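You operate a simulated robot arm through the tools that you are given. There is no shell and no other tool. Be economical: measure what you need, move in short steps, check, and stop when the job is done.

Carry out the task below with a simulated two-armed robot. There is one attempt and no reset: what you move stays moved.

## Task
Brush the yellow cover clean and bolt it back on the blue box.
Fine: steady it with the other hand; put the hand brush back; shut both slide bolts.

It is judged by the outcome, as a careful person would: the job done as asked, and still so three seconds after it is handed in. It fails if anything else is knocked over, pushed out of place, dropped, spilled or broken. A push-on lid holds only when it is set on centred and level and pressed home; a screw cap is set on level and turned clockwise until tight.

## Robot
Two 7-joint arms with two-finger parallel grippers on one trunk, on a base that drives. Base frame: it is fixed to the floor where the robot stands at the start and does not move with it; the origin is under the middle of the robot, x ahead of it, y to its left, z up. Lengths are in m, angles in rad, forces in N, time in s.
The left shoulder is at the start at [0.07, 0.163, 1.245], the right one opposite. With the tool pointing down near the work surface each hand reaches from about 0.38 to 0.88 m from the robot's upright axis, wherever it stands, measured 20 degrees to its own side. Places, roughly: opening of the blue box [0.5, 0.7, 0.9]; outer slide bolt [0.5, 0.9, 1]; inner slide bolt [0.5, 0.6, 1]; rocker switch [1, 0.7, 1.2]. Payload 3.43 kg a hand.
The tool frame of a hand sits at the grasp point between the pads (the TCP): z along the fingers, y along the line on which they close. The tips reach 0.034 m beyond it. The gripper opens to 0.128 m. The fingers are 0.024 m wide and 0.012 m thick; the gripper's body (0.048 by 0.13 m) begins 0.096 m behind the TCP.
Orientation is that of the tool frame in the base frame, as [roll, pitch, yaw] about the fixed x, y, z axes, in that order (R = Rz(yaw) Ry(pitch) Rx(roll)). With the fingers straight down and closing along the base's y, the tool's x points along the base's -x, its y along +y and its z along -z.

## Interface
- The arms move only by the tool arm_command. It takes "left_rows", "right_rows" or both (then of equal length, played together; a hand with none holds still); each is a list of rows, each a list of 7 numbers: the finger opening in m, from 0 to 0.128, then the shift along the tool's x, y, z in m, then the turn, a rotation vector about the tool's x, y, z in rad. In form: [[fingers, x, y, z, wx, wy, wz], ...]. A call has 1 to 20 rows; each row is the pose to reach, as a shift and turn from the pose commanded when the call began, along the tool's axes at that moment. Each row takes 0.2 s and may step no farther than 0.05 m and 0.15 rad from the row before; otherwise, or with a gripper value out of range, the whole call is refused. A pose out of reach is approached as far as the arm can. The call stops where the force on the tool passes 90 N (or 10 N more than at its start, if that is more) or the arm is blocked; 0.2 s more then pass. The fingers move at their own pace (about 0.153 m/s each) and stop on an object; they squeeze with about 44 N. The grip force told is the motor's: it shows also when the fingers shut on nothing. Time passes only in rows, and 0.2 s behind the last, so rows that repeat a pose let the fingers close. The reply holds the time, the measured pose of the TCP, the force on the tool along the base axes, the opening and the grip force, in the units named above and with some noise.
- Cameras (640 x 400 px; columns grow to the right, rows downward): "scene" is now at [0.121, 0.0493, 1.4662]; the picture's right is [0.57, -0.82, 0.00], its down [-0.51, -0.35, -0.79] and it looks along [0.65, 0.45, -0.62] (base axes); focal length 239 px, centre (320, 200). "left" rides on the left gripper at [-0.036, 0, -0.098] in its tool frame; the picture's right is [0.00, -1.00, 0.00], its down [0.97, 0.00, -0.24] and it looks along [0.24, 0.00, 0.97] (tool axes); focal length 218 px, centre (320, 200). "right" rides on the right gripper at [-0.036, 0, -0.098] in its tool frame; the picture's right is [0.00, -1.00, 0.00], its down [0.97, 0.00, -0.24] and it looks along [0.24, 0.00, 0.97] (tool axes); focal length 218 px, centre (320, 200). There is no depth. A picture from a camera that has moved, and an enlarged one, comes with that camera's place and axes in the base frame and with its lens.
- snapshot(camera): a new picture of that camera. It takes no simulated time.
- slide_trunk(by): slides the trunk up (or, below 0, down) by that many m; the arms and the scene camera ride with it, the base frame stays. It gives what a move gives, with no picture.
- drive_base(legs): drives the robot by 1 to 6 legs, each [ahead, left, turn to the left] in m, m and rad, along the robot's own axes; the way and the turn of a leg run together, so that a leg with both is an arc; at most 1.5 m and 3.142 rad a leg. The arms and the cameras ride along, it lands a little off, and it stops where it bumps. It gives what a move gives.
- head_to(pan, tilt): turns the head with the scene camera to pan (to the left, within 1.501 rad either way) and tilt (down, from -0.506 to 1.204), counted from straight ahead of the robot. It gives what a move gives.
- zoom(camera, box): a new picture of the part [left, top, right, bottom] of that camera's present view, enlarged. It takes no simulated time.
- sign_off(): hands the job in; it is judged then, once.

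Go step by step. Nothing tells you exact positions but the pictures and the camera data: compare them with the known pose of the tool, close in by small moves and look again before you grip or let go. The budget is 120 turns and 108 pictures, counting those below and the enlarged ones. Unless the task says otherwise, let go and move clear before handing in, and close with one line.

The tools are called after ">>>" as name(argument=value, ...) on one line, values as JSON. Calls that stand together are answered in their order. arm_command: Moves the arms, as the interface text tells. Its arguments: {"type":"object","properties":{"left_rows":{"type":"array"},"right_rows":{"type":"array"}},"required":[]} The other tools are called the same way: slide_trunk (by) slides the trunk up or down; drive_base (legs) drives the base; head_to (pan, tilt) turns the head that bears the scene camera; snapshot (camera) takes a picture; zoom (camera, box) takes an enlarged picture of a part of a camera's view; sign_off () hands the job in.

At the start:

```text
time_s: 0.0
left_tcp_pos: [0.3657, 0.4791, 1.3096]
left_orientation: [-3.141, -0.001, -3.14]
left_ft_force: [0.2, 0.0, -0.9]
left_opening: 0.1281
left_grip_force: 0.1
right_tcp_pos: [0.3615, -0.0001, 1.2736]
right_orientation: [3.14, -0.002, 3.141]
right_ft_force: [0.2, 0.6, -0.6]
right_opening: 0.1283
right_grip_force: 0.0
trunk travel left (down, up): [-0.725, 0.215]
robot x, y, heading: [-0.0001, -0.0021, -0.001]
head pan, tilt: [0.604, 0.665]
```

scene: 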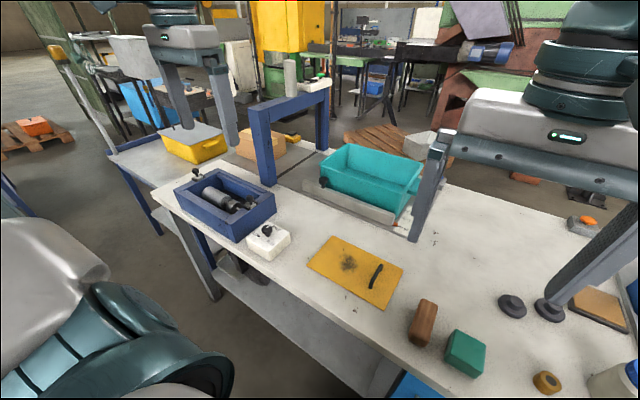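
right: 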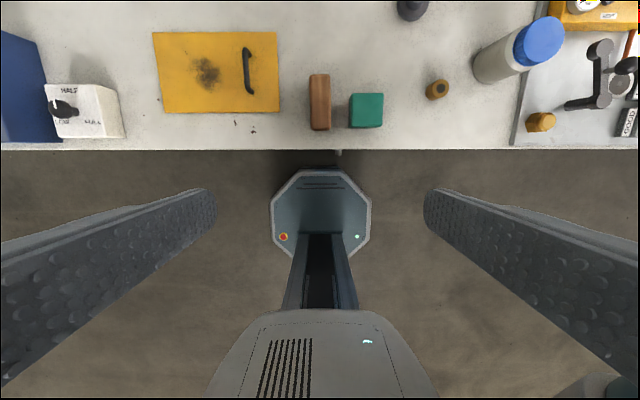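
left: 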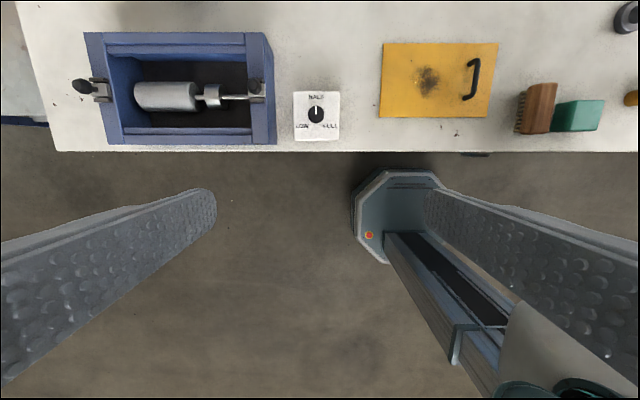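

I see the blue box on the left, the yellow cover lying in front of the robot with a dirty spot and a handle, and the brown brush to its right. I'll zoom in on these before I move.

>>> zoom(camera="left", box=[60, 20, 300, 170])

>>> zoom(camera="left", box=[370, 20, 610, 170])

>>> zoom(camera="scene", box=[160, 80, 420, 270])

>>> zoom(camera="right", box=[140, 0, 460, 160])

```text
2.67 times, centred on (180, 95) of left
camera zoom: at [0.4022, 0.4797, 1.4084], right [0.0, -1.0, 0.0], down [-0.97, 0.0, 0.24], along [-0.24, 0.0, -0.97], focal length 582 px, centre (693, 480)
```

zoom: 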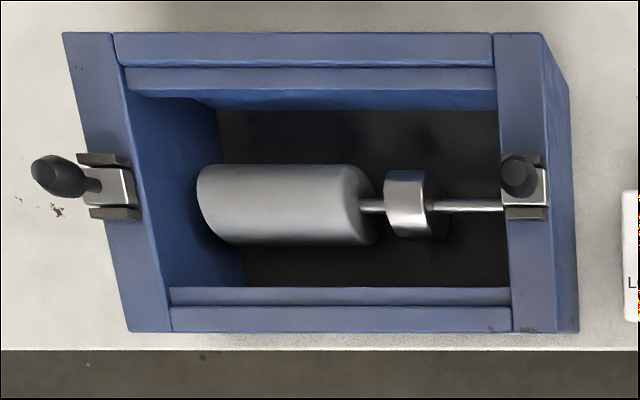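

```text
2.67 times, centred on (490, 95) of left
camera zoom: at [0.4022, 0.4797, 1.4084], right [0.0, -1.0, 0.0], down [-0.97, 0.0, 0.24], along [-0.24, 0.0, -0.97], focal length 582 px, centre (-133, 480)
```

zoom: 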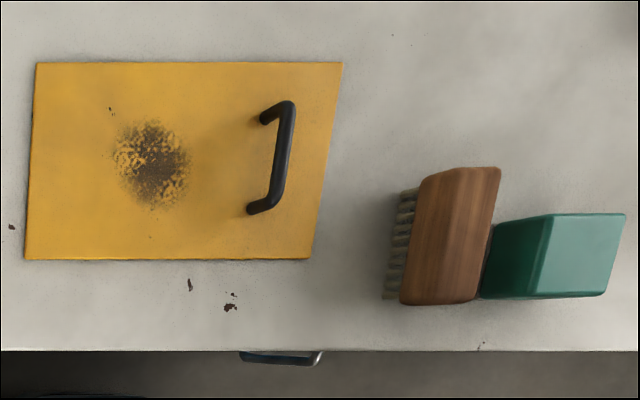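

```text
2.11 times, centred on (290, 175) of scene
camera zoom: at [0.121, 0.0493, 1.4662], right [0.57, -0.82, 0.0], down [-0.51, -0.35, -0.79], along [0.65, 0.45, -0.62], focal length 504 px, centre (383, 253)
```

zoom: 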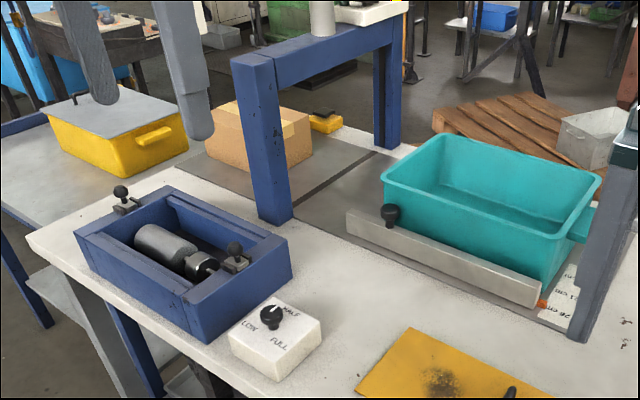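

```text
2.00 times, centred on (300, 80) of right
camera zoom: at [0.3969, -0.0001, 1.3718], right [0.0, -1.0, 0.0], down [-0.97, 0.0, 0.24], along [-0.24, 0.0, -0.97], focal length 436 px, centre (360, 440)
```

zoom: 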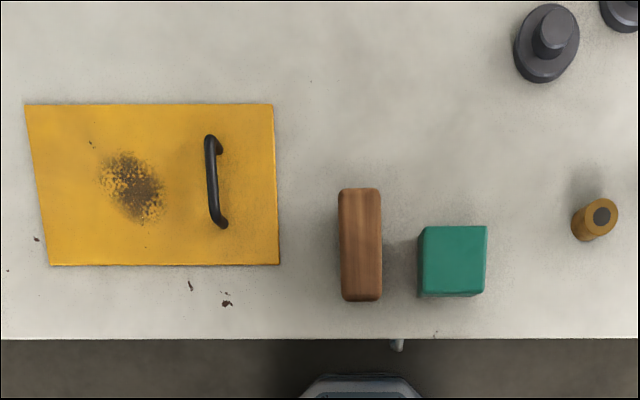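

The brush stands bristles down at about (0.48, 0.00) and the green block is close to its right. I'll bring the right hand over the brush with narrowed fingers and look again. I'll also turn the head for a better view.

>>> arm_command(right_rows=[[0.1, -0.024, 0, 0.03, 0, 0, 0], [0.07, -0.048, 0, 0.06, 0, 0, 0], [0.06, -0.072, 0, 0.09, 0, 0, 0], [0.06, -0.096, 0, 0.12, 0, 0, 0], [0.06, -0.118, 0, 0.15, 0, 0, 0], [0.06, -0.118, 0, 0.17, 0, 0, 0]])

>>> snapshot(camera="right")

>>> snapshot(camera="scene")

```text
time_s: 1.4
left_tcp_pos: [0.3664, 0.4797, 1.3111]
left_orientation: [-3.141, 0.001, -3.14]
left_ft_force: [1.3, 0.0, -0.2]
left_opening: 0.1277
left_grip_force: 0.0
right_tcp_pos: [0.4788, -0.0001, 1.1033]
right_orientation: [3.14, 0.001, 3.139]
right_ft_force: [-0.6, -0.1, -0.1]
right_opening: 0.0598
right_grip_force: 0.1
trunk travel left (down, up): [-0.725, 0.215]
robot x, y, heading: [0.0018, -0.0013, -0.001]
head pan, tilt: [0.604, 0.665]
```

```text
100 pictures are left
camera right: at [0.5141, -0.0011, 1.2006], right [0.0, -1.0, 0.0], down [-0.97, 0.0, 0.24], along [-0.24, 0.0, -0.97], focal length 218 px, centre (320, 200)
```

right: 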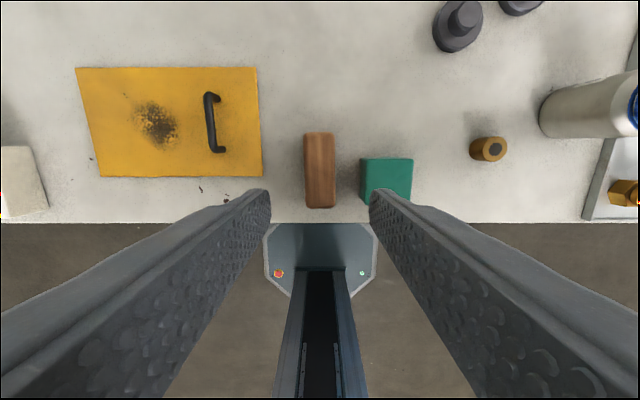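

```text
99 pictures are left
camera scene: at [0.1208, 0.0492, 1.4663], right [0.57, -0.82, 0.0], down [-0.51, -0.35, -0.79], along [0.65, 0.45, -0.62], focal length 239 px, centre (320, 200)
```

scene: 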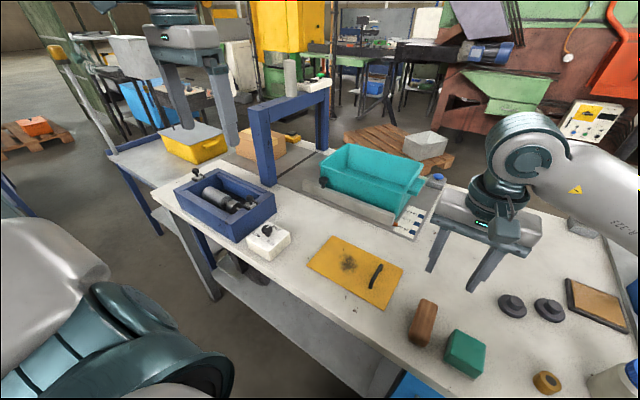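

The brush is centred under the hand at about (0.482, 0), with its wood at roughly z 0.885–0.905. I'll lower the right hand to z≈0.907 with the fingers 0.06 open, then check.

>>> arm_command(right_rows=[[0.06, -0.002, 0, 0.04, 0, 0, 0], [0.06, -0.003, 0, 0.08, 0, 0, 0], [0.06, -0.003, 0, 0.12, 0, 0, 0], [0.06, -0.003, 0, 0.15, 0, 0, 0]])

>>> snapshot(camera="right")

>>> zoom(camera="scene", box=[340, 230, 560, 390])

```text
time_s: 2.4
left_tcp_pos: [0.3667, 0.4793, 1.3102]
left_orientation: [-3.141, -0.001, -3.137]
left_ft_force: [0.0, 0.1, -0.6]
left_opening: 0.128
left_grip_force: 0.0
right_tcp_pos: [0.4803, 0.0013, 0.9518]
right_orientation: [3.138, -0.001, 3.14]
right_ft_force: [0.2, -0.5, -0.1]
right_opening: 0.0598
right_grip_force: 0.0
trunk travel left (down, up): [-0.725, 0.215]
robot x, y, heading: [0.0019, -0.0017, -0.001]
head pan, tilt: [0.604, 0.665]
```

```text
98 pictures are left
camera right: at [0.5163, 0.0011, 1.0501], right [0.0, -1.0, 0.0], down [-0.97, 0.0, 0.24], along [-0.24, 0.0, -0.97], focal length 218 px, centre (320, 200)
```

right: 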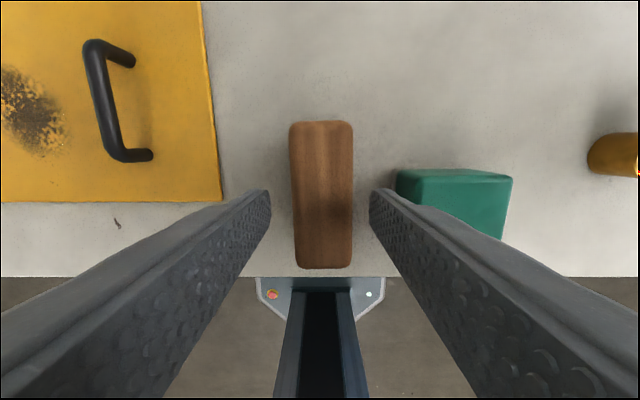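

```text
2.50 times, centred on (450, 310) of scene
camera zoom: at [0.1215, 0.049, 1.4662], right [0.57, -0.82, 0.0], down [-0.51, -0.35, -0.79], along [0.65, 0.45, -0.62], focal length 598 px, centre (-5, -75)
```

zoom: 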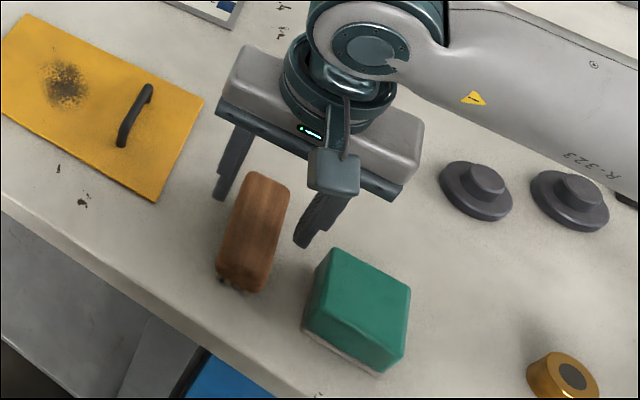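

Alignment is good. I'll lower by 0.045 and close on the brush.

>>> arm_command(right_rows=[[0.06, -0.001, -0.001, 0.025, 0, 0, 0], [0.06, -0.002, -0.001, 0.045, 0, 0, 0], [0.03, -0.002, -0.001, 0.045, 0, 0, 0], [0.02, -0.002, -0.001, 0.045, 0, 0, 0], [0.02, -0.002, -0.001, 0.045, 0, 0, 0]])

>>> snapshot(camera="right")

```text
time_s: 3.6
left_tcp_pos: [0.3668, 0.4797, 1.3114]
left_orientation: [3.142, 0.0, -3.138]
left_ft_force: [-0.4, 0.3, 0.6]
left_opening: 0.128
left_grip_force: 0.0
right_tcp_pos: [0.4829, -0.0006, 0.9088]
right_orientation: [3.138, 0.001, 3.141]
right_ft_force: [1.0, -0.7, 2.9]
right_opening: 0.0409
right_grip_force: 44.8
trunk travel left (down, up): [-0.725, 0.215]
robot x, y, heading: [0.0021, 0.0017, -0.001]
head pan, tilt: [0.604, 0.665]
```

```text
96 pictures are left
camera right: at [0.5174, -0.001, 1.0067], right [0.0, -1.0, 0.0], down [-0.97, 0.0, 0.24], along [-0.24, 0.0, -0.97], focal length 218 px, centre (320, 200)
```

right: 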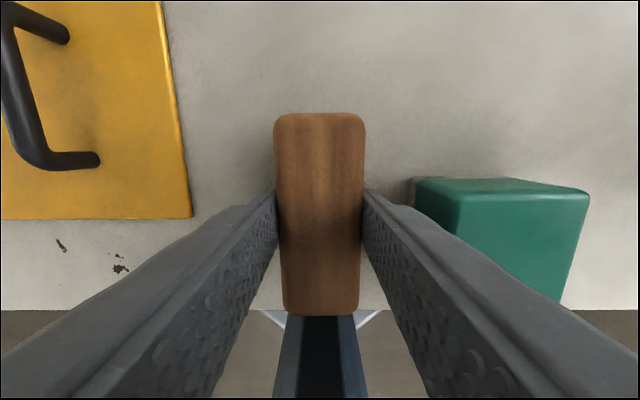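

The brush is held with a 0.041 opening and a TCP height of 0.909 when it stands on the surface. I'll lift it, carry it over the dirty spot and turn it 90° so the strokes run along x. That leaves the left end of the cover free for the left hand.

>>> arm_command(right_rows=[[0.02, 0, 0, -0.04, 0, 0, 0], [0.02, 0, 0, -0.08, 0, 0, 0], [0.02, 0, 0.0, -0.12, 0, 0, 0], [0.02, -0.005, 0.02, -0.12, 0, 0, 0.14], [0.02, -0.01, 0.04, -0.12, 0, 0, 0.28], [0.02, -0.015, 0.06, -0.12, 0, 0, 0.42], [0.02, -0.02, 0.08, -0.12, 0, 0, 0.56], [0.02, -0.025, 0.1, -0.12, 0, 0, 0.7], [0.02, -0.03, 0.12, -0.12, 0, 0, 0.84], [0.02, -0.035, 0.14, -0.12, 0, 0, 0.98], [0.02, -0.04, 0.16, -0.12, 0, 0, 1.12], [0.02, -0.045, 0.18, -0.12, 0, 0, 1.26], [0.02, -0.05, 0.2, -0.12, 0, 0, 1.4], [0.02, -0.055, 0.22, -0.12, 0, 0, 1.54], [0.02, -0.057, 0.24, -0.12, 0, 0, 1.571]])

>>> snapshot(camera="scene")

>>> snapshot(camera="left")

```text
time_s: 6.8
left_tcp_pos: [0.3666, 0.4801, 1.3091]
left_orientation: [-3.139, 0.0, -3.141]
left_ft_force: [0.4, 0.6, 0.8]
left_opening: 0.1281
left_grip_force: 0.1
right_tcp_pos: [0.5437, 0.241, 1.0292]
right_orientation: [3.142, -0.002, 1.566]
right_ft_force: [0.0, 0.6, 0.2]
right_opening: 0.02
right_grip_force: 0.0
trunk travel left (down, up): [-0.725, 0.215]
robot x, y, heading: [0.0026, 0.0011, -0.001]
head pan, tilt: [0.604, 0.665]
```

```text
95 pictures are left
camera scene: at [0.1207, 0.0506, 1.4662], right [0.57, -0.82, 0.0], down [-0.51, -0.35, -0.79], along [0.65, 0.45, -0.62], focal length 239 px, centre (320, 200)
```

scene: 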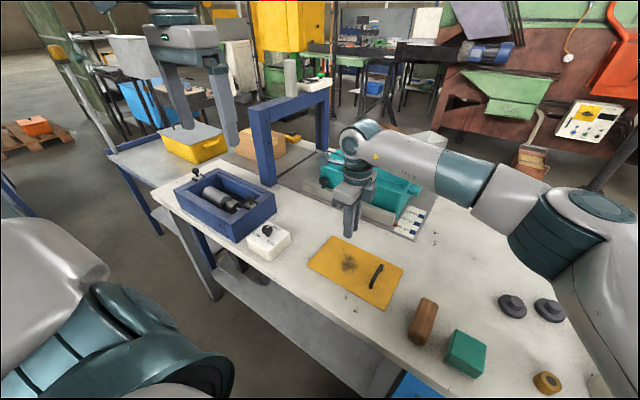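

```text
94 pictures are left
camera left: at [0.402, 0.4809, 1.408], right [0.0, -1.0, 0.0], down [-0.97, 0.0, 0.24], along [-0.24, 0.0, -0.97], focal length 218 px, centre (320, 200)
```

left: 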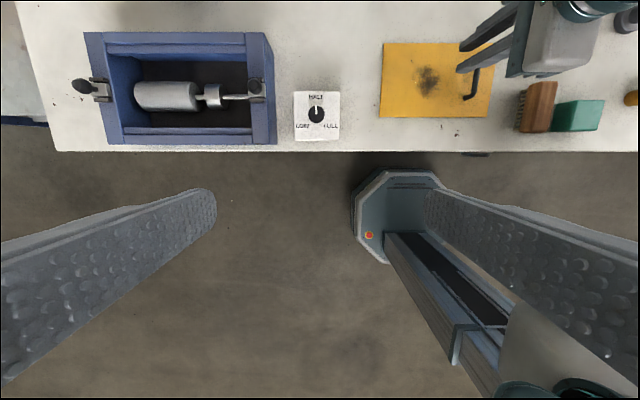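

The grip slipped and the brush stayed in place, so I held it too high. I'll check how tall the brush is.

>>> zoom(camera="left", box=[490, 60, 630, 150])

>>> zoom(camera="scene", box=[390, 280, 510, 390])

```text
4.44 times, centred on (560, 105) of left
camera zoom: at [0.402, 0.4809, 1.408], right [0.0, -1.0, 0.0], down [-0.97, 0.0, 0.24], along [-0.24, 0.0, -0.97], focal length 970 px, centre (-747, 622)
```

zoom: 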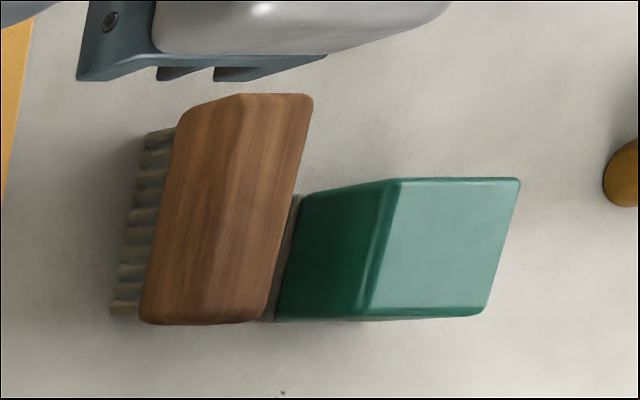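

```text
3.64 times, centred on (450, 335) of scene
camera zoom: at [0.1207, 0.0506, 1.4662], right [0.57, -0.82, 0.0], down [-0.51, -0.35, -0.79], along [0.65, 0.45, -0.62], focal length 870 px, centre (-153, -291)
```

zoom: 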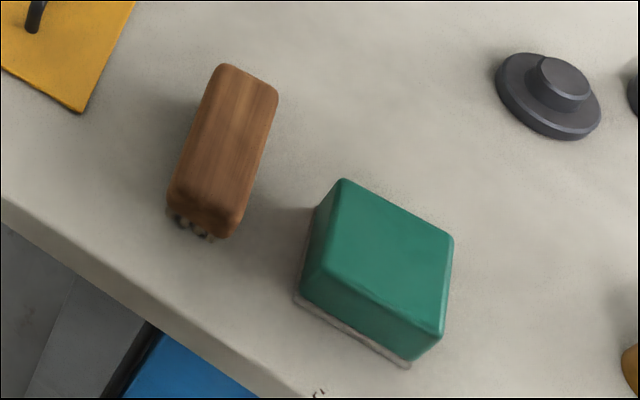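

The brush top is about z 0.91 and the wood runs from 0.882 to 0.91, so I need to grip about 1 cm lower. I'll return over the brush.

>>> arm_command(right_rows=[[0.06, -0.02, -0.005, 0, 0, 0, -0.14], [0.06, -0.04, -0.01, 0, 0, 0, -0.28], [0.06, -0.06, -0.015, 0, 0, 0, -0.42], [0.06, -0.08, -0.02, 0, 0, 0, -0.56], [0.06, -0.1, -0.025, 0, 0, 0, -0.7], [0.06, -0.12, -0.03, 0, 0, 0, -0.84], [0.06, -0.14, -0.035, 0, 0, 0, -0.98], [0.06, -0.16, -0.04, 0, 0, 0, -1.12], [0.06, -0.18, -0.045, 0, 0, 0, -1.26], [0.06, -0.2, -0.05, 0, 0, 0, -1.4], [0.06, -0.22, -0.055, 0, 0, 0, -1.54], [0.06, -0.241, -0.061, 0, 0, 0, -1.569], [0.06, -0.241, -0.061, 0.03, 0, 0, -1.569], [0.06, -0.241, -0.061, 0.06, 0, 0, -1.569]])

>>> snapshot(camera="right")

```text
time_s: 9.8
left_tcp_pos: [0.3666, 0.4779, 1.3096]
left_orientation: [-3.142, 0.0, -3.139]
left_ft_force: [0.6, -0.4, 0.4]
left_opening: 0.1279
left_grip_force: 0.2
right_tcp_pos: [0.4805, -0.0008, 0.9692]
right_orientation: [3.138, 0.0, 3.138]
right_ft_force: [0.7, -0.6, 0.0]
right_opening: 0.06
right_grip_force: 0.1
trunk travel left (down, up): [-0.725, 0.215]
robot x, y, heading: [0.0012, -0.0007, -0.003]
head pan, tilt: [0.604, 0.665]
```

```text
91 pictures are left
camera right: at [0.5173, -0.0015, 1.0663], right [0.0, -1.0, 0.0], down [-0.97, 0.0, 0.24], along [-0.24, 0.0, -0.97], focal length 218 px, centre (320, 200)
```

right: 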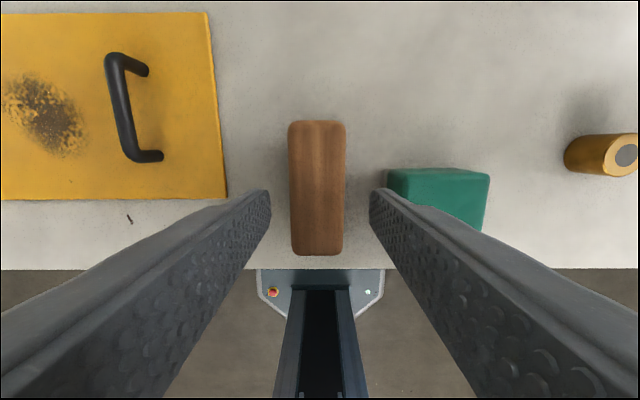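

The brush still stands in place at the same spot. I'll descend to z≈0.897, grip and lift slightly.

>>> arm_command(right_rows=[[0.06, -0.002, 0.001, 0.03, 0, 0, 0], [0.06, -0.003, 0.001, 0.055, 0, 0, 0], [0.06, -0.003, 0.001, 0.072, 0, 0, 0], [0.03, -0.003, 0.001, 0.072, 0, 0, 0], [0.0, -0.003, 0.001, 0.072, 0, 0, 0], [0.0, -0.003, 0.001, 0.072, 0, 0, 0]])

>>> arm_command(right_rows=[[0.0, 0, 0, -0.01, 0, 0, 0], [0.0, 0, 0, -0.03, 0, 0, 0], [0.0, 0, 0, -0.06, 0, 0, 0]])

>>> snapshot(camera="right")

>>> zoom(camera="left", box=[450, 40, 640, 160])

```text
time_s: 11.2
left_tcp_pos: [0.3663, 0.4776, 1.3091]
left_orientation: [3.141, 0.002, -3.14]
left_ft_force: [0.3, -0.2, 0.2]
left_opening: 0.1279
left_grip_force: 0.1
right_tcp_pos: [0.4821, -0.001, 0.897]
right_orientation: [3.139, 0.001, 3.139]
right_ft_force: [-0.1, -0.7, 3.7]
right_opening: 0.0416
right_grip_force: 44.6
trunk travel left (down, up): [-0.725, 0.215]
robot x, y, heading: [0.0015, 0.0032, 0.001]
head pan, tilt: [0.604, 0.665]
```

```text
time_s: 12.0
left_tcp_pos: [0.3666, 0.4789, 1.3094]
left_orientation: [3.141, -0.001, -3.141]
left_ft_force: [0.4, 0.4, 0.3]
left_opening: 0.1278
left_grip_force: 0.1
right_tcp_pos: [0.4827, -0.0017, 0.958]
right_orientation: [3.139, -0.002, 3.137]
right_ft_force: [-1.5, 0.2, -1.5]
right_opening: 0.0416
right_grip_force: 43.5
trunk travel left (down, up): [-0.725, 0.215]
robot x, y, heading: [0.0001, 0.0029, -0.001]
head pan, tilt: [0.604, 0.665]
```

```text
90 pictures are left
camera right: at [0.5181, -0.0016, 1.0552], right [0.0, -1.0, 0.0], down [-0.97, 0.0, 0.24], along [-0.24, 0.0, -0.97], focal length 218 px, centre (320, 200)
```

right: 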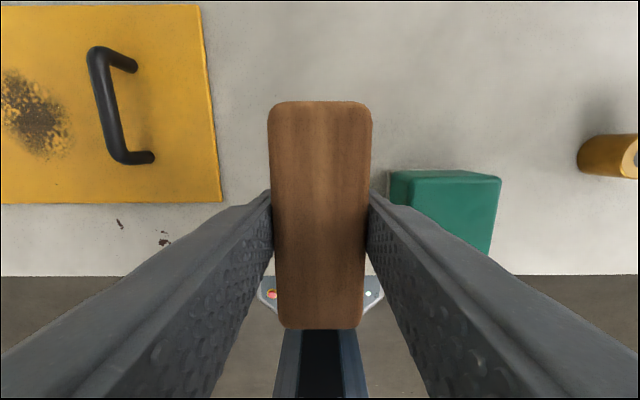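

```text
3.33 times, centred on (545, 100) of left
camera zoom: at [0.402, 0.4799, 1.4083], right [0.0, -1.0, 0.0], down [-0.97, 0.0, 0.24], along [-0.24, 0.0, -0.97], focal length 728 px, centre (-430, 533)
```

zoom: 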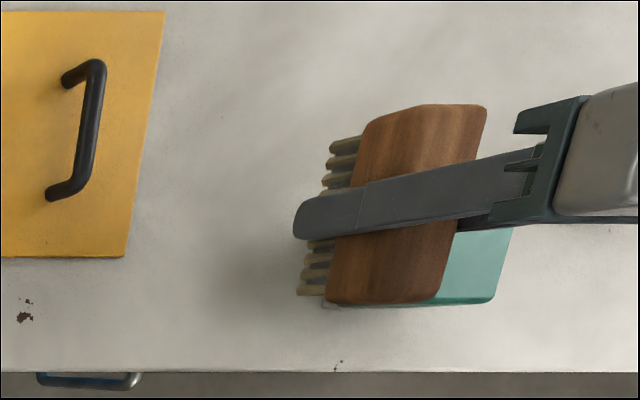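

The brush is held firmly this time, and I noted its rest TCP as (0.482, -0.001, 0.897). Next I'll carry it over the dirt with a 90° turn.

>>> arm_command(right_rows=[[0.0, 0, 0, -0.04, 0, 0, 0], [0.0, 0, 0, -0.07, 0, 0, 0], [0.0, -0.005, 0.02, -0.07, 0, 0, 0.14], [0.0, -0.01, 0.04, -0.07, 0, 0, 0.28], [0.0, -0.015, 0.06, -0.07, 0, 0, 0.42], [0.0, -0.02, 0.08, -0.07, 0, 0, 0.56], [0.0, -0.025, 0.1, -0.07, 0, 0, 0.7], [0.0, -0.03, 0.12, -0.07, 0, 0, 0.84], [0.0, -0.035, 0.14, -0.07, 0, 0, 0.98], [0.0, -0.04, 0.16, -0.07, 0, 0, 1.12], [0.0, -0.045, 0.18, -0.07, 0, 0, 1.26], [0.0, -0.05, 0.2, -0.07, 0, 0, 1.4], [0.0, -0.055, 0.22, -0.07, 0, 0, 1.54], [0.0, -0.058, 0.237, -0.07, 0, 0, 1.574]])

>>> arm_command(left_rows=[[0.1, -0.02, -0.015, 0.03, 0, 0, 0], [0.07, -0.04, -0.03, 0.06, 0, 0, 0.14], [0.04, -0.06, -0.045, 0.09, 0, 0, 0.28], [0.0, -0.08, -0.06, 0.12, 0, 0, 0.42], [0.0, -0.1, -0.07, 0.14, 0, 0, 0.56], [0.0, -0.12, -0.08, 0.16, 0, 0, 0.7], [0.0, -0.14, -0.09, 0.18, 0, 0, 0.84], [0.0, -0.155, -0.095, 0.2, 0, 0, 0.98], [0.0, -0.165, -0.1, 0.22, 0, 0, 1.12], [0.0, -0.17, -0.1, 0.24, 0, 0, 1.26], [0.0, -0.175, -0.1, 0.25, 0, 0, 1.4], [0.0, -0.175, -0.1, 0.25, 0, 0, 1.54], [0.0, -0.175, -0.1, 0.25, 0, 0, 1.571]])

>>> snapshot(camera="scene")

>>> snapshot(camera="right")

>>> snapshot(camera="left")

```text
time_s: 15.0
left_tcp_pos: [0.366, 0.4799, 1.3099]
left_orientation: [-3.139, -0.001, -3.138]
left_ft_force: [0.1, -0.1, -0.6]
left_opening: 0.1277
left_grip_force: 0.1
right_tcp_pos: [0.541, 0.2383, 1.0273]
right_orientation: [-3.141, 0.0, 1.562]
right_ft_force: [-0.8, 0.7, -1.4]
right_opening: 0.0414
right_grip_force: 43.8
trunk travel left (down, up): [-0.725, 0.215]
robot x, y, heading: [-0.0012, 0.0007, -0.001]
head pan, tilt: [0.604, 0.665]
```

```text
time_s: 17.8
left_tcp_pos: [0.5422, 0.3786, 1.0591]
left_orientation: [3.14, -0.001, 1.569]
left_ft_force: [0.6, -0.1, -0.2]
left_opening: 0.0001
left_grip_force: 32.5
right_tcp_pos: [0.5403, 0.2366, 1.0267]
right_orientation: [-3.14, -0.002, 1.566]
right_ft_force: [-0.3, 1.3, -1.0]
right_opening: 0.0413
right_grip_force: 44.0
trunk travel left (down, up): [-0.725, 0.215]
robot x, y, heading: [0.0049, 0.0006, -0.001]
head pan, tilt: [0.604, 0.665]
```

```text
88 pictures are left
camera scene: at [0.1214, 0.0493, 1.4662], right [0.57, -0.82, 0.0], down [-0.51, -0.35, -0.79], along [0.65, 0.45, -0.62], focal length 239 px, centre (320, 200)
```

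scene: 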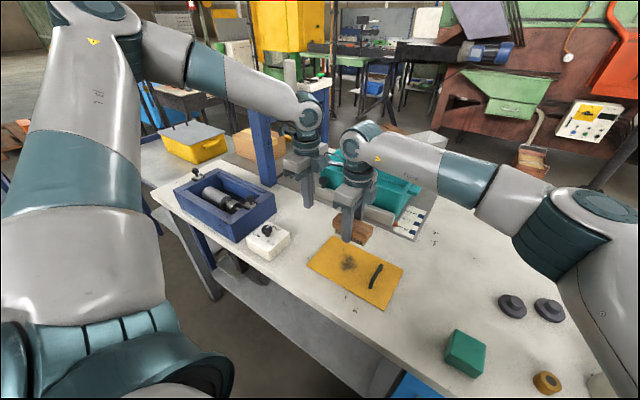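

```text
87 pictures are left
camera right: at [0.5406, 0.2, 1.1243], right [-1.0, 0.01, 0.0], down [0.01, 0.97, 0.24], along [0.0, 0.24, -0.97], focal length 218 px, centre (320, 200)
```

right: 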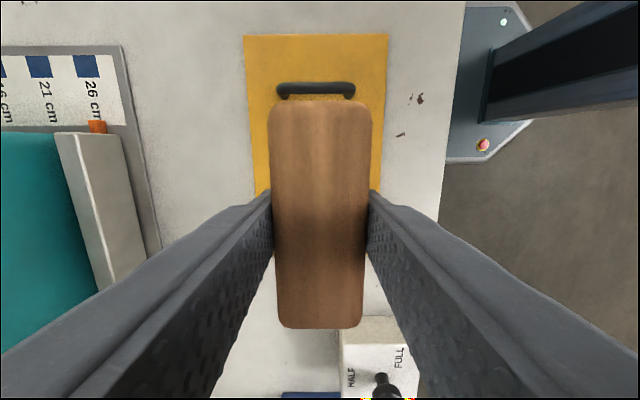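

```text
86 pictures are left
camera left: at [0.5424, 0.344, 1.1577], right [-1.0, 0.0, 0.0], down [0.0, 0.97, 0.24], along [0.0, 0.24, -0.97], focal length 218 px, centre (320, 200)
```

left: 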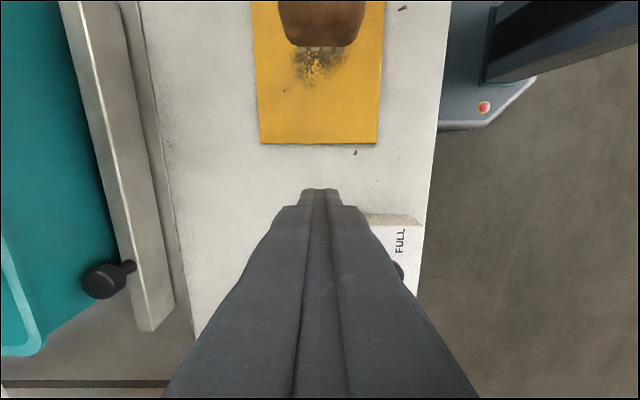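

The brush is over the dirt and the left hand is beside the cover, whose left edge is at y≈0.340. I'll tilt the left hand outward and bring its closed fingertips just above the cover's left end.

>>> arm_command(left_rows=[[0.0, 0, 0, 0.03, 0, -0.1, 0], [0.0, -0.01, 0, 0.06, 0, -0.2, 0], [0.0, -0.025, 0, 0.09, 0, -0.3, 0], [0.0, -0.044, 0, 0.115, 0, -0.4, 0], [0.0, -0.044, 0, 0.138, 0, -0.4, 0]])

>>> snapshot(camera="left")

>>> zoom(camera="scene", box=[240, 120, 440, 320])

```text
time_s: 19.0
left_tcp_pos: [0.542, 0.3356, 0.9227]
left_orientation: [3.14, 0.401, 1.572]
left_ft_force: [0.7, -0.5, -0.2]
left_opening: 0.0
left_grip_force: 33.4
right_tcp_pos: [0.5422, 0.2352, 1.0265]
right_orientation: [-3.139, -0.002, 1.563]
right_ft_force: [-0.2, 0.2, -0.9]
right_opening: 0.0415
right_grip_force: 43.9
trunk travel left (down, up): [-0.725, 0.215]
robot x, y, heading: [-0.0015, 0.0036, 0.002]
head pan, tilt: [0.604, 0.665]
```

```text
85 pictures are left
camera left: at [0.542, 0.3415, 1.0271], right [-1.0, 0.0, 0.0], down [0.0, 0.99, -0.16], along [0.0, -0.16, -0.99], focal length 218 px, centre (320, 200)
```

left: 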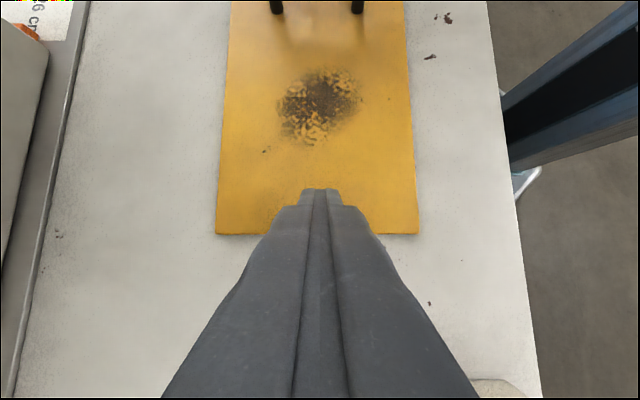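

```text
2.00 times, centred on (340, 220) of scene
camera zoom: at [0.1218, 0.0491, 1.4662], right [0.57, -0.82, 0.0], down [-0.51, -0.35, -0.79], along [0.65, 0.45, -0.62], focal length 479 px, centre (280, 160)
```

zoom: 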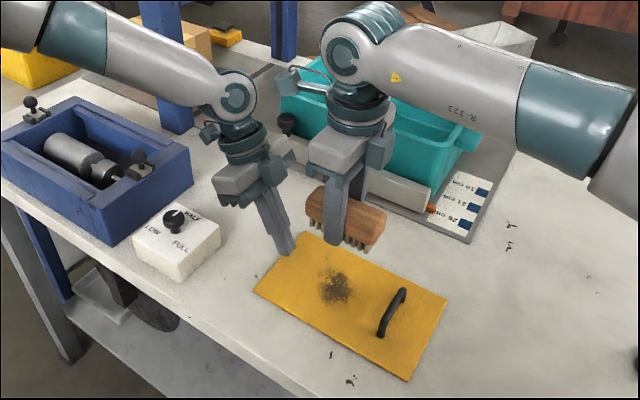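

The left fingertips are above the cover's left end and clear of the dirt. I'll lower them in small steps until they press.

>>> arm_command(left_rows=[[0.0, 0.0031, 0, 0.0074, 0, 0, 0], [0.0, 0.0055, 0, 0.0129, 0, 0, 0]])

```text
time_s: 19.6
left_tcp_pos: [0.5409, 0.3358, 0.9083]
left_orientation: [-3.141, 0.4, 1.571]
left_ft_force: [-0.6, -0.8, -0.4]
left_opening: 0.0001
left_grip_force: 32.9
right_tcp_pos: [0.5418, 0.2351, 1.0268]
right_orientation: [3.14, -0.002, 1.564]
right_ft_force: [-0.1, 0.6, -1.0]
right_opening: 0.0412
right_grip_force: 44.1
trunk travel left (down, up): [-0.725, 0.215]
robot x, y, heading: [-0.0017, 0.0018, 0.0]
head pan, tilt: [0.604, 0.665]
```

>>> arm_command(left_rows=[[0.0, 0.0012, 0, 0.0028, 0, 0, 0], [0.0, 0.0023, 0, 0.0055, 0, 0, 0]])

```text
time_s: 20.2
left_tcp_pos: [0.5417, 0.335, 0.9019]
left_orientation: [-3.142, 0.4, 1.574]
left_ft_force: [-0.2, -0.6, -0.3]
left_opening: 0.0003
left_grip_force: 33.1
right_tcp_pos: [0.5422, 0.2371, 1.027]
right_orientation: [3.14, -0.001, 1.564]
right_ft_force: [0.5, 0.0, -1.5]
right_opening: 0.0415
right_grip_force: 44.1
trunk travel left (down, up): [-0.725, 0.215]
robot x, y, heading: [-0.0041, 0.0002, 0.002]
head pan, tilt: [0.604, 0.665]
```

>>> arm_command(left_rows=[[0.0, 0.0012, 0, 0.0028, 0, 0, 0], [0.0, 0.0023, 0, 0.0055, 0, 0, 0]])

>>> snapshot(camera="left")

```text
time_s: 20.8
left_tcp_pos: [0.5404, 0.3334, 0.9005]
left_orientation: [3.128, 0.401, 1.569]
left_ft_force: [-1.1, 14.4, 42.5]
left_opening: 0.0002
left_grip_force: 32.9
right_tcp_pos: [0.5384, 0.2368, 1.0296]
right_orientation: [3.138, -0.002, 1.565]
right_ft_force: [0.2, 0.1, -1.6]
right_opening: 0.0415
right_grip_force: 43.9
trunk travel left (down, up): [-0.725, 0.215]
robot x, y, heading: [-0.0005, -0.0008, 0.004]
head pan, tilt: [0.604, 0.665]
```

```text
83 pictures are left
camera left: at [0.5409, 0.3409, 1.0054], right [-1.0, 0.0, -0.01], down [0.0, 0.99, -0.16], along [0.01, -0.16, -0.99], focal length 218 px, centre (320, 200)
```

left: 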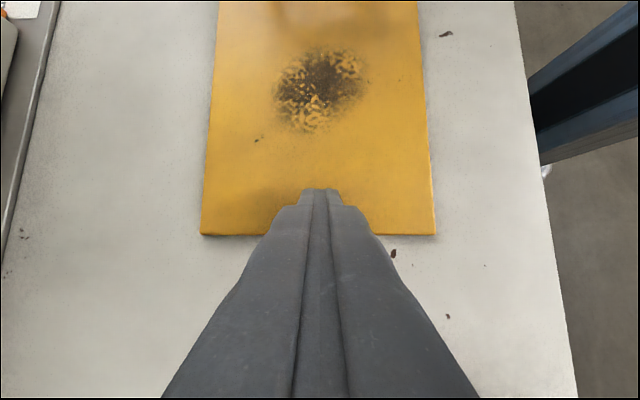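

The left hand presses the cover with about 42 N, so its top is at about z 0.865. Now I'll lower the brush on the near side of the dirt until it touches.

>>> arm_command(right_rows=[[0.0, 0, -0.02, 0.04, 0, 0, 0], [0.0, 0, -0.04, 0.08, 0, 0, 0], [0.0, 0, -0.045, 0.105, 0, 0, 0], [0.0, 0, -0.045, 0.118, 0, 0, 0], [0.0, 0, -0.045, 0.122, 0, 0, 0]])

>>> arm_command(right_rows=[[0.0, 0, 0, 0.003, 0, 0, 0], [0.0, 0, 0, 0.006, 0, 0, 0]])

>>> zoom(camera="scene", box=[240, 170, 440, 320])

```text
time_s: 22.0
left_tcp_pos: [0.5412, 0.3343, 0.9004]
left_orientation: [3.13, 0.402, 1.567]
left_ft_force: [6.8, 22.2, 58.1]
left_opening: 0.0
left_grip_force: 32.7
right_tcp_pos: [0.4928, 0.2375, 0.9059]
right_orientation: [3.139, -0.002, 1.565]
right_ft_force: [0.0, -0.2, -1.4]
right_opening: 0.0416
right_grip_force: 43.9
trunk travel left (down, up): [-0.725, 0.215]
robot x, y, heading: [-0.0003, -0.0041, -0.001]
head pan, tilt: [0.604, 0.665]
```

```text
time_s: 22.6
left_tcp_pos: [0.541, 0.3336, 0.9003]
left_orientation: [3.13, 0.4, 1.567]
left_ft_force: [7.9, 19.6, 53.2]
left_opening: 0.0
left_grip_force: 33.1
right_tcp_pos: [0.4937, 0.2351, 0.9025]
right_orientation: [3.138, -0.002, 1.564]
right_ft_force: [-0.8, 1.4, 6.6]
right_opening: 0.0415
right_grip_force: 43.4
trunk travel left (down, up): [-0.725, 0.215]
robot x, y, heading: [0.0008, -0.0006, -0.002]
head pan, tilt: [0.604, 0.665]
```

```text
2.67 times, centred on (340, 245) of scene
camera zoom: at [0.1159, 0.0485, 1.4669], right [0.57, -0.82, 0.0], down [-0.5, -0.35, -0.79], along [0.65, 0.45, -0.61], focal length 638 px, centre (267, 80)
```

zoom: 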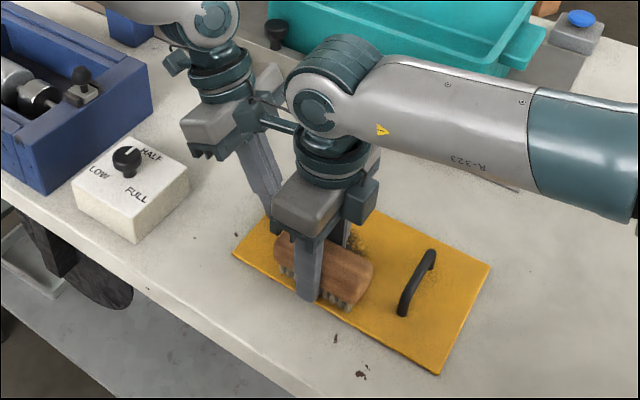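

The bristles touch with about 7 N. I'll press a touch more and stroke forward and back along x while the left hand holds the cover.

>>> arm_command(right_rows=[[0.0, 0, 0, 0.001, 0, 0, 0], [0.0, 0, 0.02, 0.001, 0, 0, 0], [0.0, 0, 0.04, 0.001, 0, 0, 0], [0.0, 0, 0.06, 0.001, 0, 0, 0], [0.0, 0, 0.08, 0.001, 0, 0, 0], [0.0, 0, 0.1, 0.001, 0, 0, 0], [0.0, 0, 0.08, 0.001, 0, 0, 0], [0.0, 0, 0.06, 0.001, 0, 0, 0], [0.0, 0, 0.04, 0.001, 0, 0, 0], [0.0, 0, 0.02, 0.001, 0, 0, 0], [0.0, 0, 0.0, 0.001, 0, 0, 0]])

>>> zoom(camera="scene", box=[240, 170, 440, 320])

>>> snapshot(camera="left")

```text
time_s: 25.0
left_tcp_pos: [0.5389, 0.3325, 0.9006]
left_orientation: [3.134, 0.399, 1.567]
left_ft_force: [-2.4, 1.6, 45.4]
left_opening: 0.0
left_grip_force: 33.2
right_tcp_pos: [0.4916, 0.2362, 0.9006]
right_orientation: [3.133, -0.005, 1.564]
right_ft_force: [13.3, 0.5, 39.2]
right_opening: 0.0416
right_grip_force: 43.9
trunk travel left (down, up): [-0.725, 0.215]
robot x, y, heading: [0.0025, 0.0009, 0.001]
head pan, tilt: [0.604, 0.665]
```

```text
2.67 times, centred on (340, 245) of scene
camera zoom: at [0.1145, 0.045, 1.4672], right [0.57, -0.82, 0.0], down [-0.5, -0.35, -0.79], along [0.65, 0.45, -0.61], focal length 638 px, centre (267, 80)
```

zoom: 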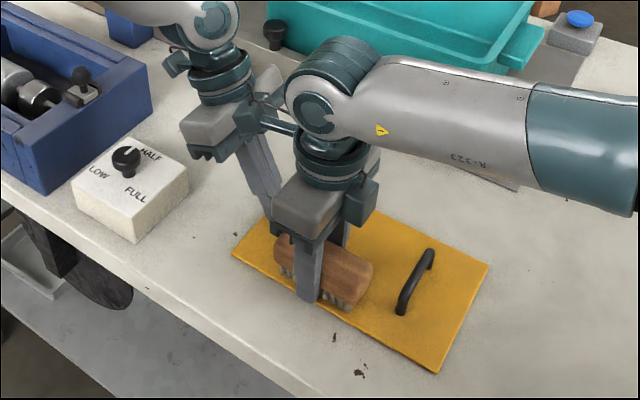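

```text
80 pictures are left
camera left: at [0.5384, 0.3371, 1.0054], right [-1.0, 0.0, -0.01], down [0.0, 0.99, -0.15], along [0.01, -0.15, -0.99], focal length 218 px, centre (320, 200)
```

left: 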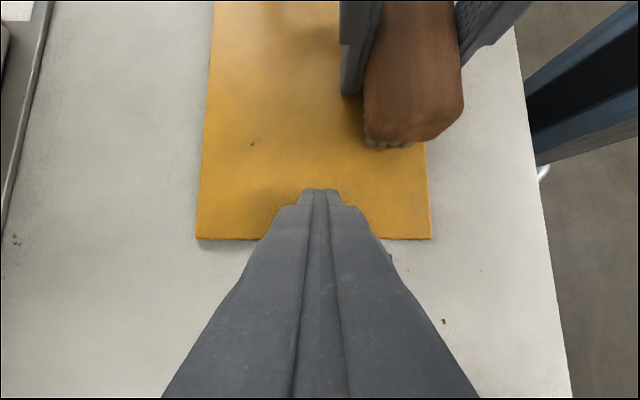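

The dirt is nearly all gone. I'll do one more pass to be sure, then lift the brush and look.

>>> arm_command(right_rows=[[0.0, 0.005, 0.02, 0, 0, 0, 0], [0.0, 0.005, 0.04, 0, 0, 0, 0], [0.0, 0.005, 0.06, 0, 0, 0, 0], [0.0, 0.005, 0.08, 0, 0, 0, 0], [0.0, 0.005, 0.1, 0, 0, 0, 0], [0.0, -0.015, 0.1, 0, 0, 0, 0], [0.0, -0.015, 0.08, 0, 0, 0, 0], [0.0, -0.015, 0.06, 0, 0, 0, 0], [0.0, -0.015, 0.04, 0, 0, 0, 0], [0.0, -0.015, 0.02, 0, 0, 0, 0], [0.0, -0.015, 0.0, 0, 0, 0, 0], [0.0, -0.015, 0.0, -0.03, 0, 0, 0], [0.0, -0.015, 0.0, -0.07, 0, 0, 0], [0.0, -0.015, 0.0, -0.11, 0, 0, 0], [0.0, -0.015, 0.0, -0.14, 0, 0, 0]])

>>> snapshot(camera="left")

>>> zoom(camera="scene", box=[240, 170, 440, 320])

```text
time_s: 28.2
left_tcp_pos: [0.5386, 0.3316, 0.8995]
left_orientation: [3.132, 0.397, 1.569]
left_ft_force: [-9.1, -4.1, 52.0]
left_opening: 0.0
left_grip_force: 33.0
right_tcp_pos: [0.4911, 0.2192, 1.0419]
right_orientation: [3.137, -0.004, 1.564]
right_ft_force: [-0.4, 1.1, -1.5]
right_opening: 0.0415
right_grip_force: 43.8
trunk travel left (down, up): [-0.725, 0.215]
robot x, y, heading: [-0.0043, 0.0015, 0.002]
head pan, tilt: [0.604, 0.665]
```

```text
79 pictures are left
camera left: at [0.5384, 0.3373, 1.0054], right [-1.0, 0.0, -0.01], down [0.0, 0.99, -0.16], along [0.01, -0.16, -0.99], focal length 218 px, centre (320, 200)
```

left: 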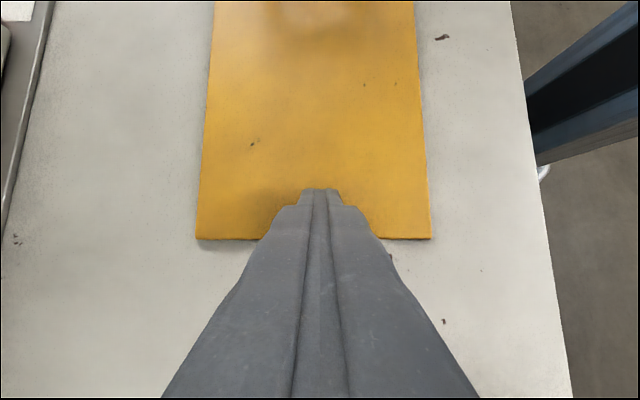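

```text
2.67 times, centred on (340, 245) of scene
camera zoom: at [0.1142, 0.0454, 1.467], right [0.57, -0.82, 0.0], down [-0.5, -0.35, -0.79], along [0.65, 0.45, -0.61], focal length 638 px, centre (267, 80)
```

zoom: 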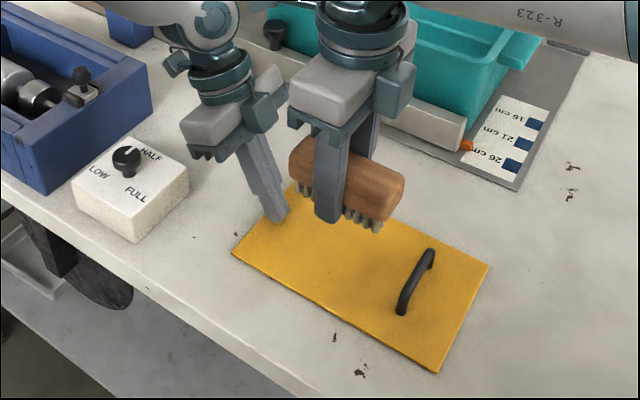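

The cover is clean and the few tiny specks left are marks that match the ones on the table. I'll carry the brush back over its place and turn it back.

>>> arm_command(right_rows=[[0.0, -0.018, -0.001, 0, 0, 0, -0.14], [0.0, -0.036, -0.002, 0, 0, 0, -0.28], [0.0, -0.054, -0.003, 0, 0, 0, -0.42], [0.0, -0.072, -0.004, 0, 0, 0, -0.56], [0.0, -0.09, -0.005, 0, 0, 0, -0.7], [0.0, -0.108, -0.006, 0, 0, 0, -0.84], [0.0, -0.126, -0.007, 0, 0, 0, -0.98], [0.0, -0.144, -0.008, 0, 0, 0, -1.12], [0.0, -0.162, -0.009, 0, 0, 0, -1.26], [0.0, -0.185, -0.009, 0, 0, 0, -1.4], [0.0, -0.21, -0.009, 0, 0, 0, -1.54], [0.0, -0.22, -0.009, 0, 0, 0, -1.575], [0.0, -0.22, -0.009, 0.04, 0, 0, -1.575], [0.0, -0.22, -0.009, 0.08, 0, 0, -1.575], [0.0, -0.22, -0.009, 0.115, 0, 0, -1.575], [0.0, -0.22, -0.009, 0.115, 0, 0, -1.575]])

>>> snapshot(camera="right")

```text
time_s: 31.6
left_tcp_pos: [0.5395, 0.3316, 0.9012]
left_orientation: [3.131, 0.402, 1.567]
left_ft_force: [-7.3, -2.4, 51.9]
left_opening: 0.0002
left_grip_force: 33.1
right_tcp_pos: [0.4822, -0.0033, 0.9251]
right_orientation: [3.139, 0.004, 3.139]
right_ft_force: [0.3, 0.6, -1.7]
right_opening: 0.0417
right_grip_force: 43.9
trunk travel left (down, up): [-0.725, 0.215]
robot x, y, heading: [-0.0017, -0.0008, -0.001]
head pan, tilt: [0.604, 0.665]
```

```text
77 pictures are left
camera right: at [0.518, -0.0039, 1.0237], right [0.0, -1.0, 0.0], down [-0.97, 0.0, 0.24], along [-0.24, 0.0, -0.97], focal length 218 px, centre (320, 200)
```

right: 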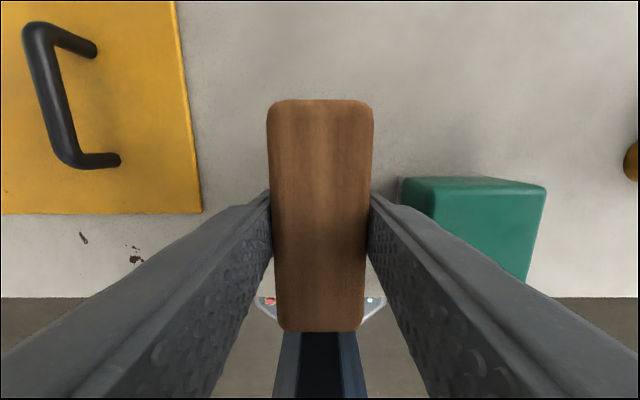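

I'm back over the brush's spot. I'll set it down, open the fingers a little and lift away.

>>> arm_command(right_rows=[[0.0, 0, 0.002, 0.015, 0, 0, 0], [0.0, 0, 0.002, 0.024, 0, 0, 0], [0.0, 0, 0.002, 0.028, 0, 0, 0]])

>>> arm_command(right_rows=[[0.058, 0, 0, 0, 0, 0, 0], [0.06, 0, 0, 0, 0, 0, 0], [0.06, 0, 0, -0.04, 0, 0, 0], [0.06, 0, 0, -0.08, 0, 0, 0], [0.06, 0, 0, -0.12, 0, 0, 0]])

>>> snapshot(camera="right")

```text
time_s: 32.4
left_tcp_pos: [0.5391, 0.3321, 0.9009]
left_orientation: [3.132, 0.4, 1.566]
left_ft_force: [-7.0, -1.5, 51.5]
left_opening: 0.0
left_grip_force: 33.2
right_tcp_pos: [0.4832, 0.0021, 0.8972]
right_orientation: [3.14, 0.004, -3.142]
right_ft_force: [-0.3, -0.4, -0.7]
right_opening: 0.0416
right_grip_force: 44.2
trunk travel left (down, up): [-0.725, 0.215]
robot x, y, heading: [-0.0002, 0.0008, -0.001]
head pan, tilt: [0.604, 0.665]
```

```text
time_s: 33.6
left_tcp_pos: [0.5398, 0.3309, 0.9003]
left_orientation: [3.13, 0.4, 1.567]
left_ft_force: [-6.5, -1.8, 51.3]
left_opening: 0.0001
left_grip_force: 32.8
right_tcp_pos: [0.4805, 0.0003, 1.0187]
right_orientation: [3.14, 0.004, 3.14]
right_ft_force: [-0.5, -0.6, -0.2]
right_opening: 0.0602
right_grip_force: 0.0
trunk travel left (down, up): [-0.725, 0.215]
robot x, y, heading: [0.0003, -0.0034, 0.005]
head pan, tilt: [0.604, 0.665]
```

```text
76 pictures are left
camera right: at [0.5168, -0.0001, 1.1166], right [0.0, -1.0, 0.0], down [-0.97, 0.0, 0.24], along [-0.24, 0.0, -0.97], focal length 218 px, centre (320, 200)
```

right: 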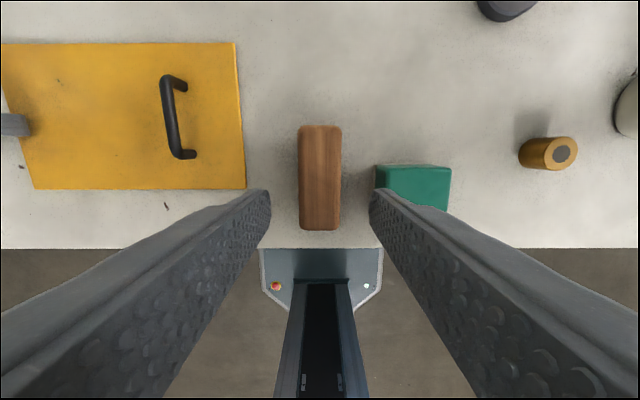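

The brush is back in place. I'll retract the right arm, lift the left hand, un-tilt it and bring it to look over the handle.

>>> arm_command(left_rows=[[0.0, -0.0078, 0, -0.0184, 0, 0, 0], [0.0, -0.0234, 0, -0.0552, 0, 0, 0], [0.0, -0.039, 0, -0.092, 0, 0, 0], [0.0, -0.0546, 0, -0.129, 0, 0.1, 0], [0.02, -0.0546, 0, -0.129, 0, 0.2, 0], [0.05, -0.0546, 0, -0.129, 0, 0.3, 0], [0.06, -0.0546, 0, -0.129, 0, 0.4, 0]], right_rows=[[0.06, 0.02, -0.02, -0.03, 0, 0, 0], [0.06, 0.04, -0.04, -0.06, 0, 0, 0], [0.06, 0.06, -0.06, -0.09, 0, 0, 0], [0.06, 0.08, -0.08, -0.12, 0, 0, 0], [0.06, 0.1, -0.1, -0.15, 0, 0, 0], [0.06, 0.11, -0.12, -0.18, 0, 0, 0], [0.06, 0.12, -0.14, -0.21, 0, 0, 0]])

```text
time_s: 35.2
left_tcp_pos: [0.5404, 0.3325, 1.0376]
left_orientation: [3.139, -0.003, 1.572]
left_ft_force: [-0.5, 0.6, 0.1]
left_opening: 0.0601
left_grip_force: 0.1
right_tcp_pos: [0.3654, -0.1392, 1.2256]
right_orientation: [3.137, 0.001, 3.14]
right_ft_force: [0.0, 0.1, 0.3]
right_opening: 0.0598
right_grip_force: 0.0
trunk travel left (down, up): [-0.725, 0.215]
robot x, y, heading: [0.0015, -0.0002, 0.003]
head pan, tilt: [0.604, 0.665]
```

>>> arm_command(left_rows=[[0.06, -0.017, 0, 0, 0, 0, -0.143], [0.06, -0.034, 0, 0, 0, 0, -0.286], [0.06, -0.051, 0, 0, 0, 0, -0.429], [0.06, -0.068, 0, 0, 0, 0, -0.572], [0.06, -0.085, 0, 0, 0, 0, -0.715], [0.06, -0.102, 0, 0, 0, 0, -0.858], [0.06, -0.119, 0, 0, 0, 0, -1.001], [0.06, -0.136, 0, 0, 0, 0, -1.144], [0.06, -0.153, 0, 0, 0, 0, -1.287], [0.06, -0.17, 0, 0, 0, 0, -1.43], [0.06, -0.187, 0, 0, 0, 0, -1.571], [0.06, -0.187, 0, 0, 0, 0, -1.571]])

>>> snapshot(camera="left")

>>> zoom(camera="scene", box=[240, 150, 480, 350])

```text
time_s: 37.8
left_tcp_pos: [0.5386, 0.1521, 1.0376]
left_orientation: [-3.138, 0.001, -3.14]
left_ft_force: [-0.7, 0.5, -0.9]
left_opening: 0.0601
left_grip_force: 0.1
left hand out of reach, approached as far as the arm can: row 11, 12
right_tcp_pos: [0.3665, -0.1368, 1.225]
right_orientation: [3.14, 0.0, 3.139]
right_ft_force: [0.0, -0.5, 0.3]
right_opening: 0.0599
right_grip_force: 0.0
trunk travel left (down, up): [-0.725, 0.215]
robot x, y, heading: [-0.0004, 0.0028, -0.005]
head pan, tilt: [0.604, 0.665]
```

```text
75 pictures are left
camera left: at [0.5747, 0.1533, 1.1364], right [0.0, -1.0, 0.0], down [-0.97, 0.0, 0.24], along [-0.24, 0.0, -0.97], focal length 218 px, centre (320, 200)
```

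left: 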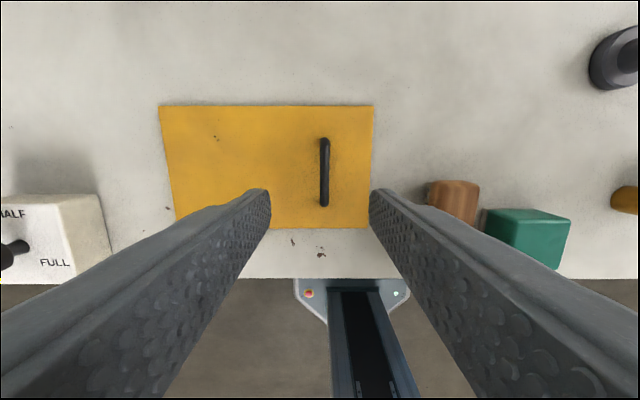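

```text
2.00 times, centred on (360, 250) of scene
camera zoom: at [0.1207, 0.0492, 1.4663], right [0.57, -0.82, 0.0], down [-0.51, -0.35, -0.79], along [0.65, 0.45, -0.62], focal length 479 px, centre (240, 100)
```

zoom: 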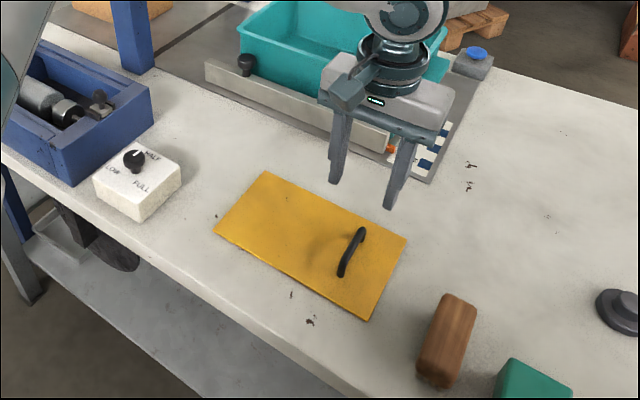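

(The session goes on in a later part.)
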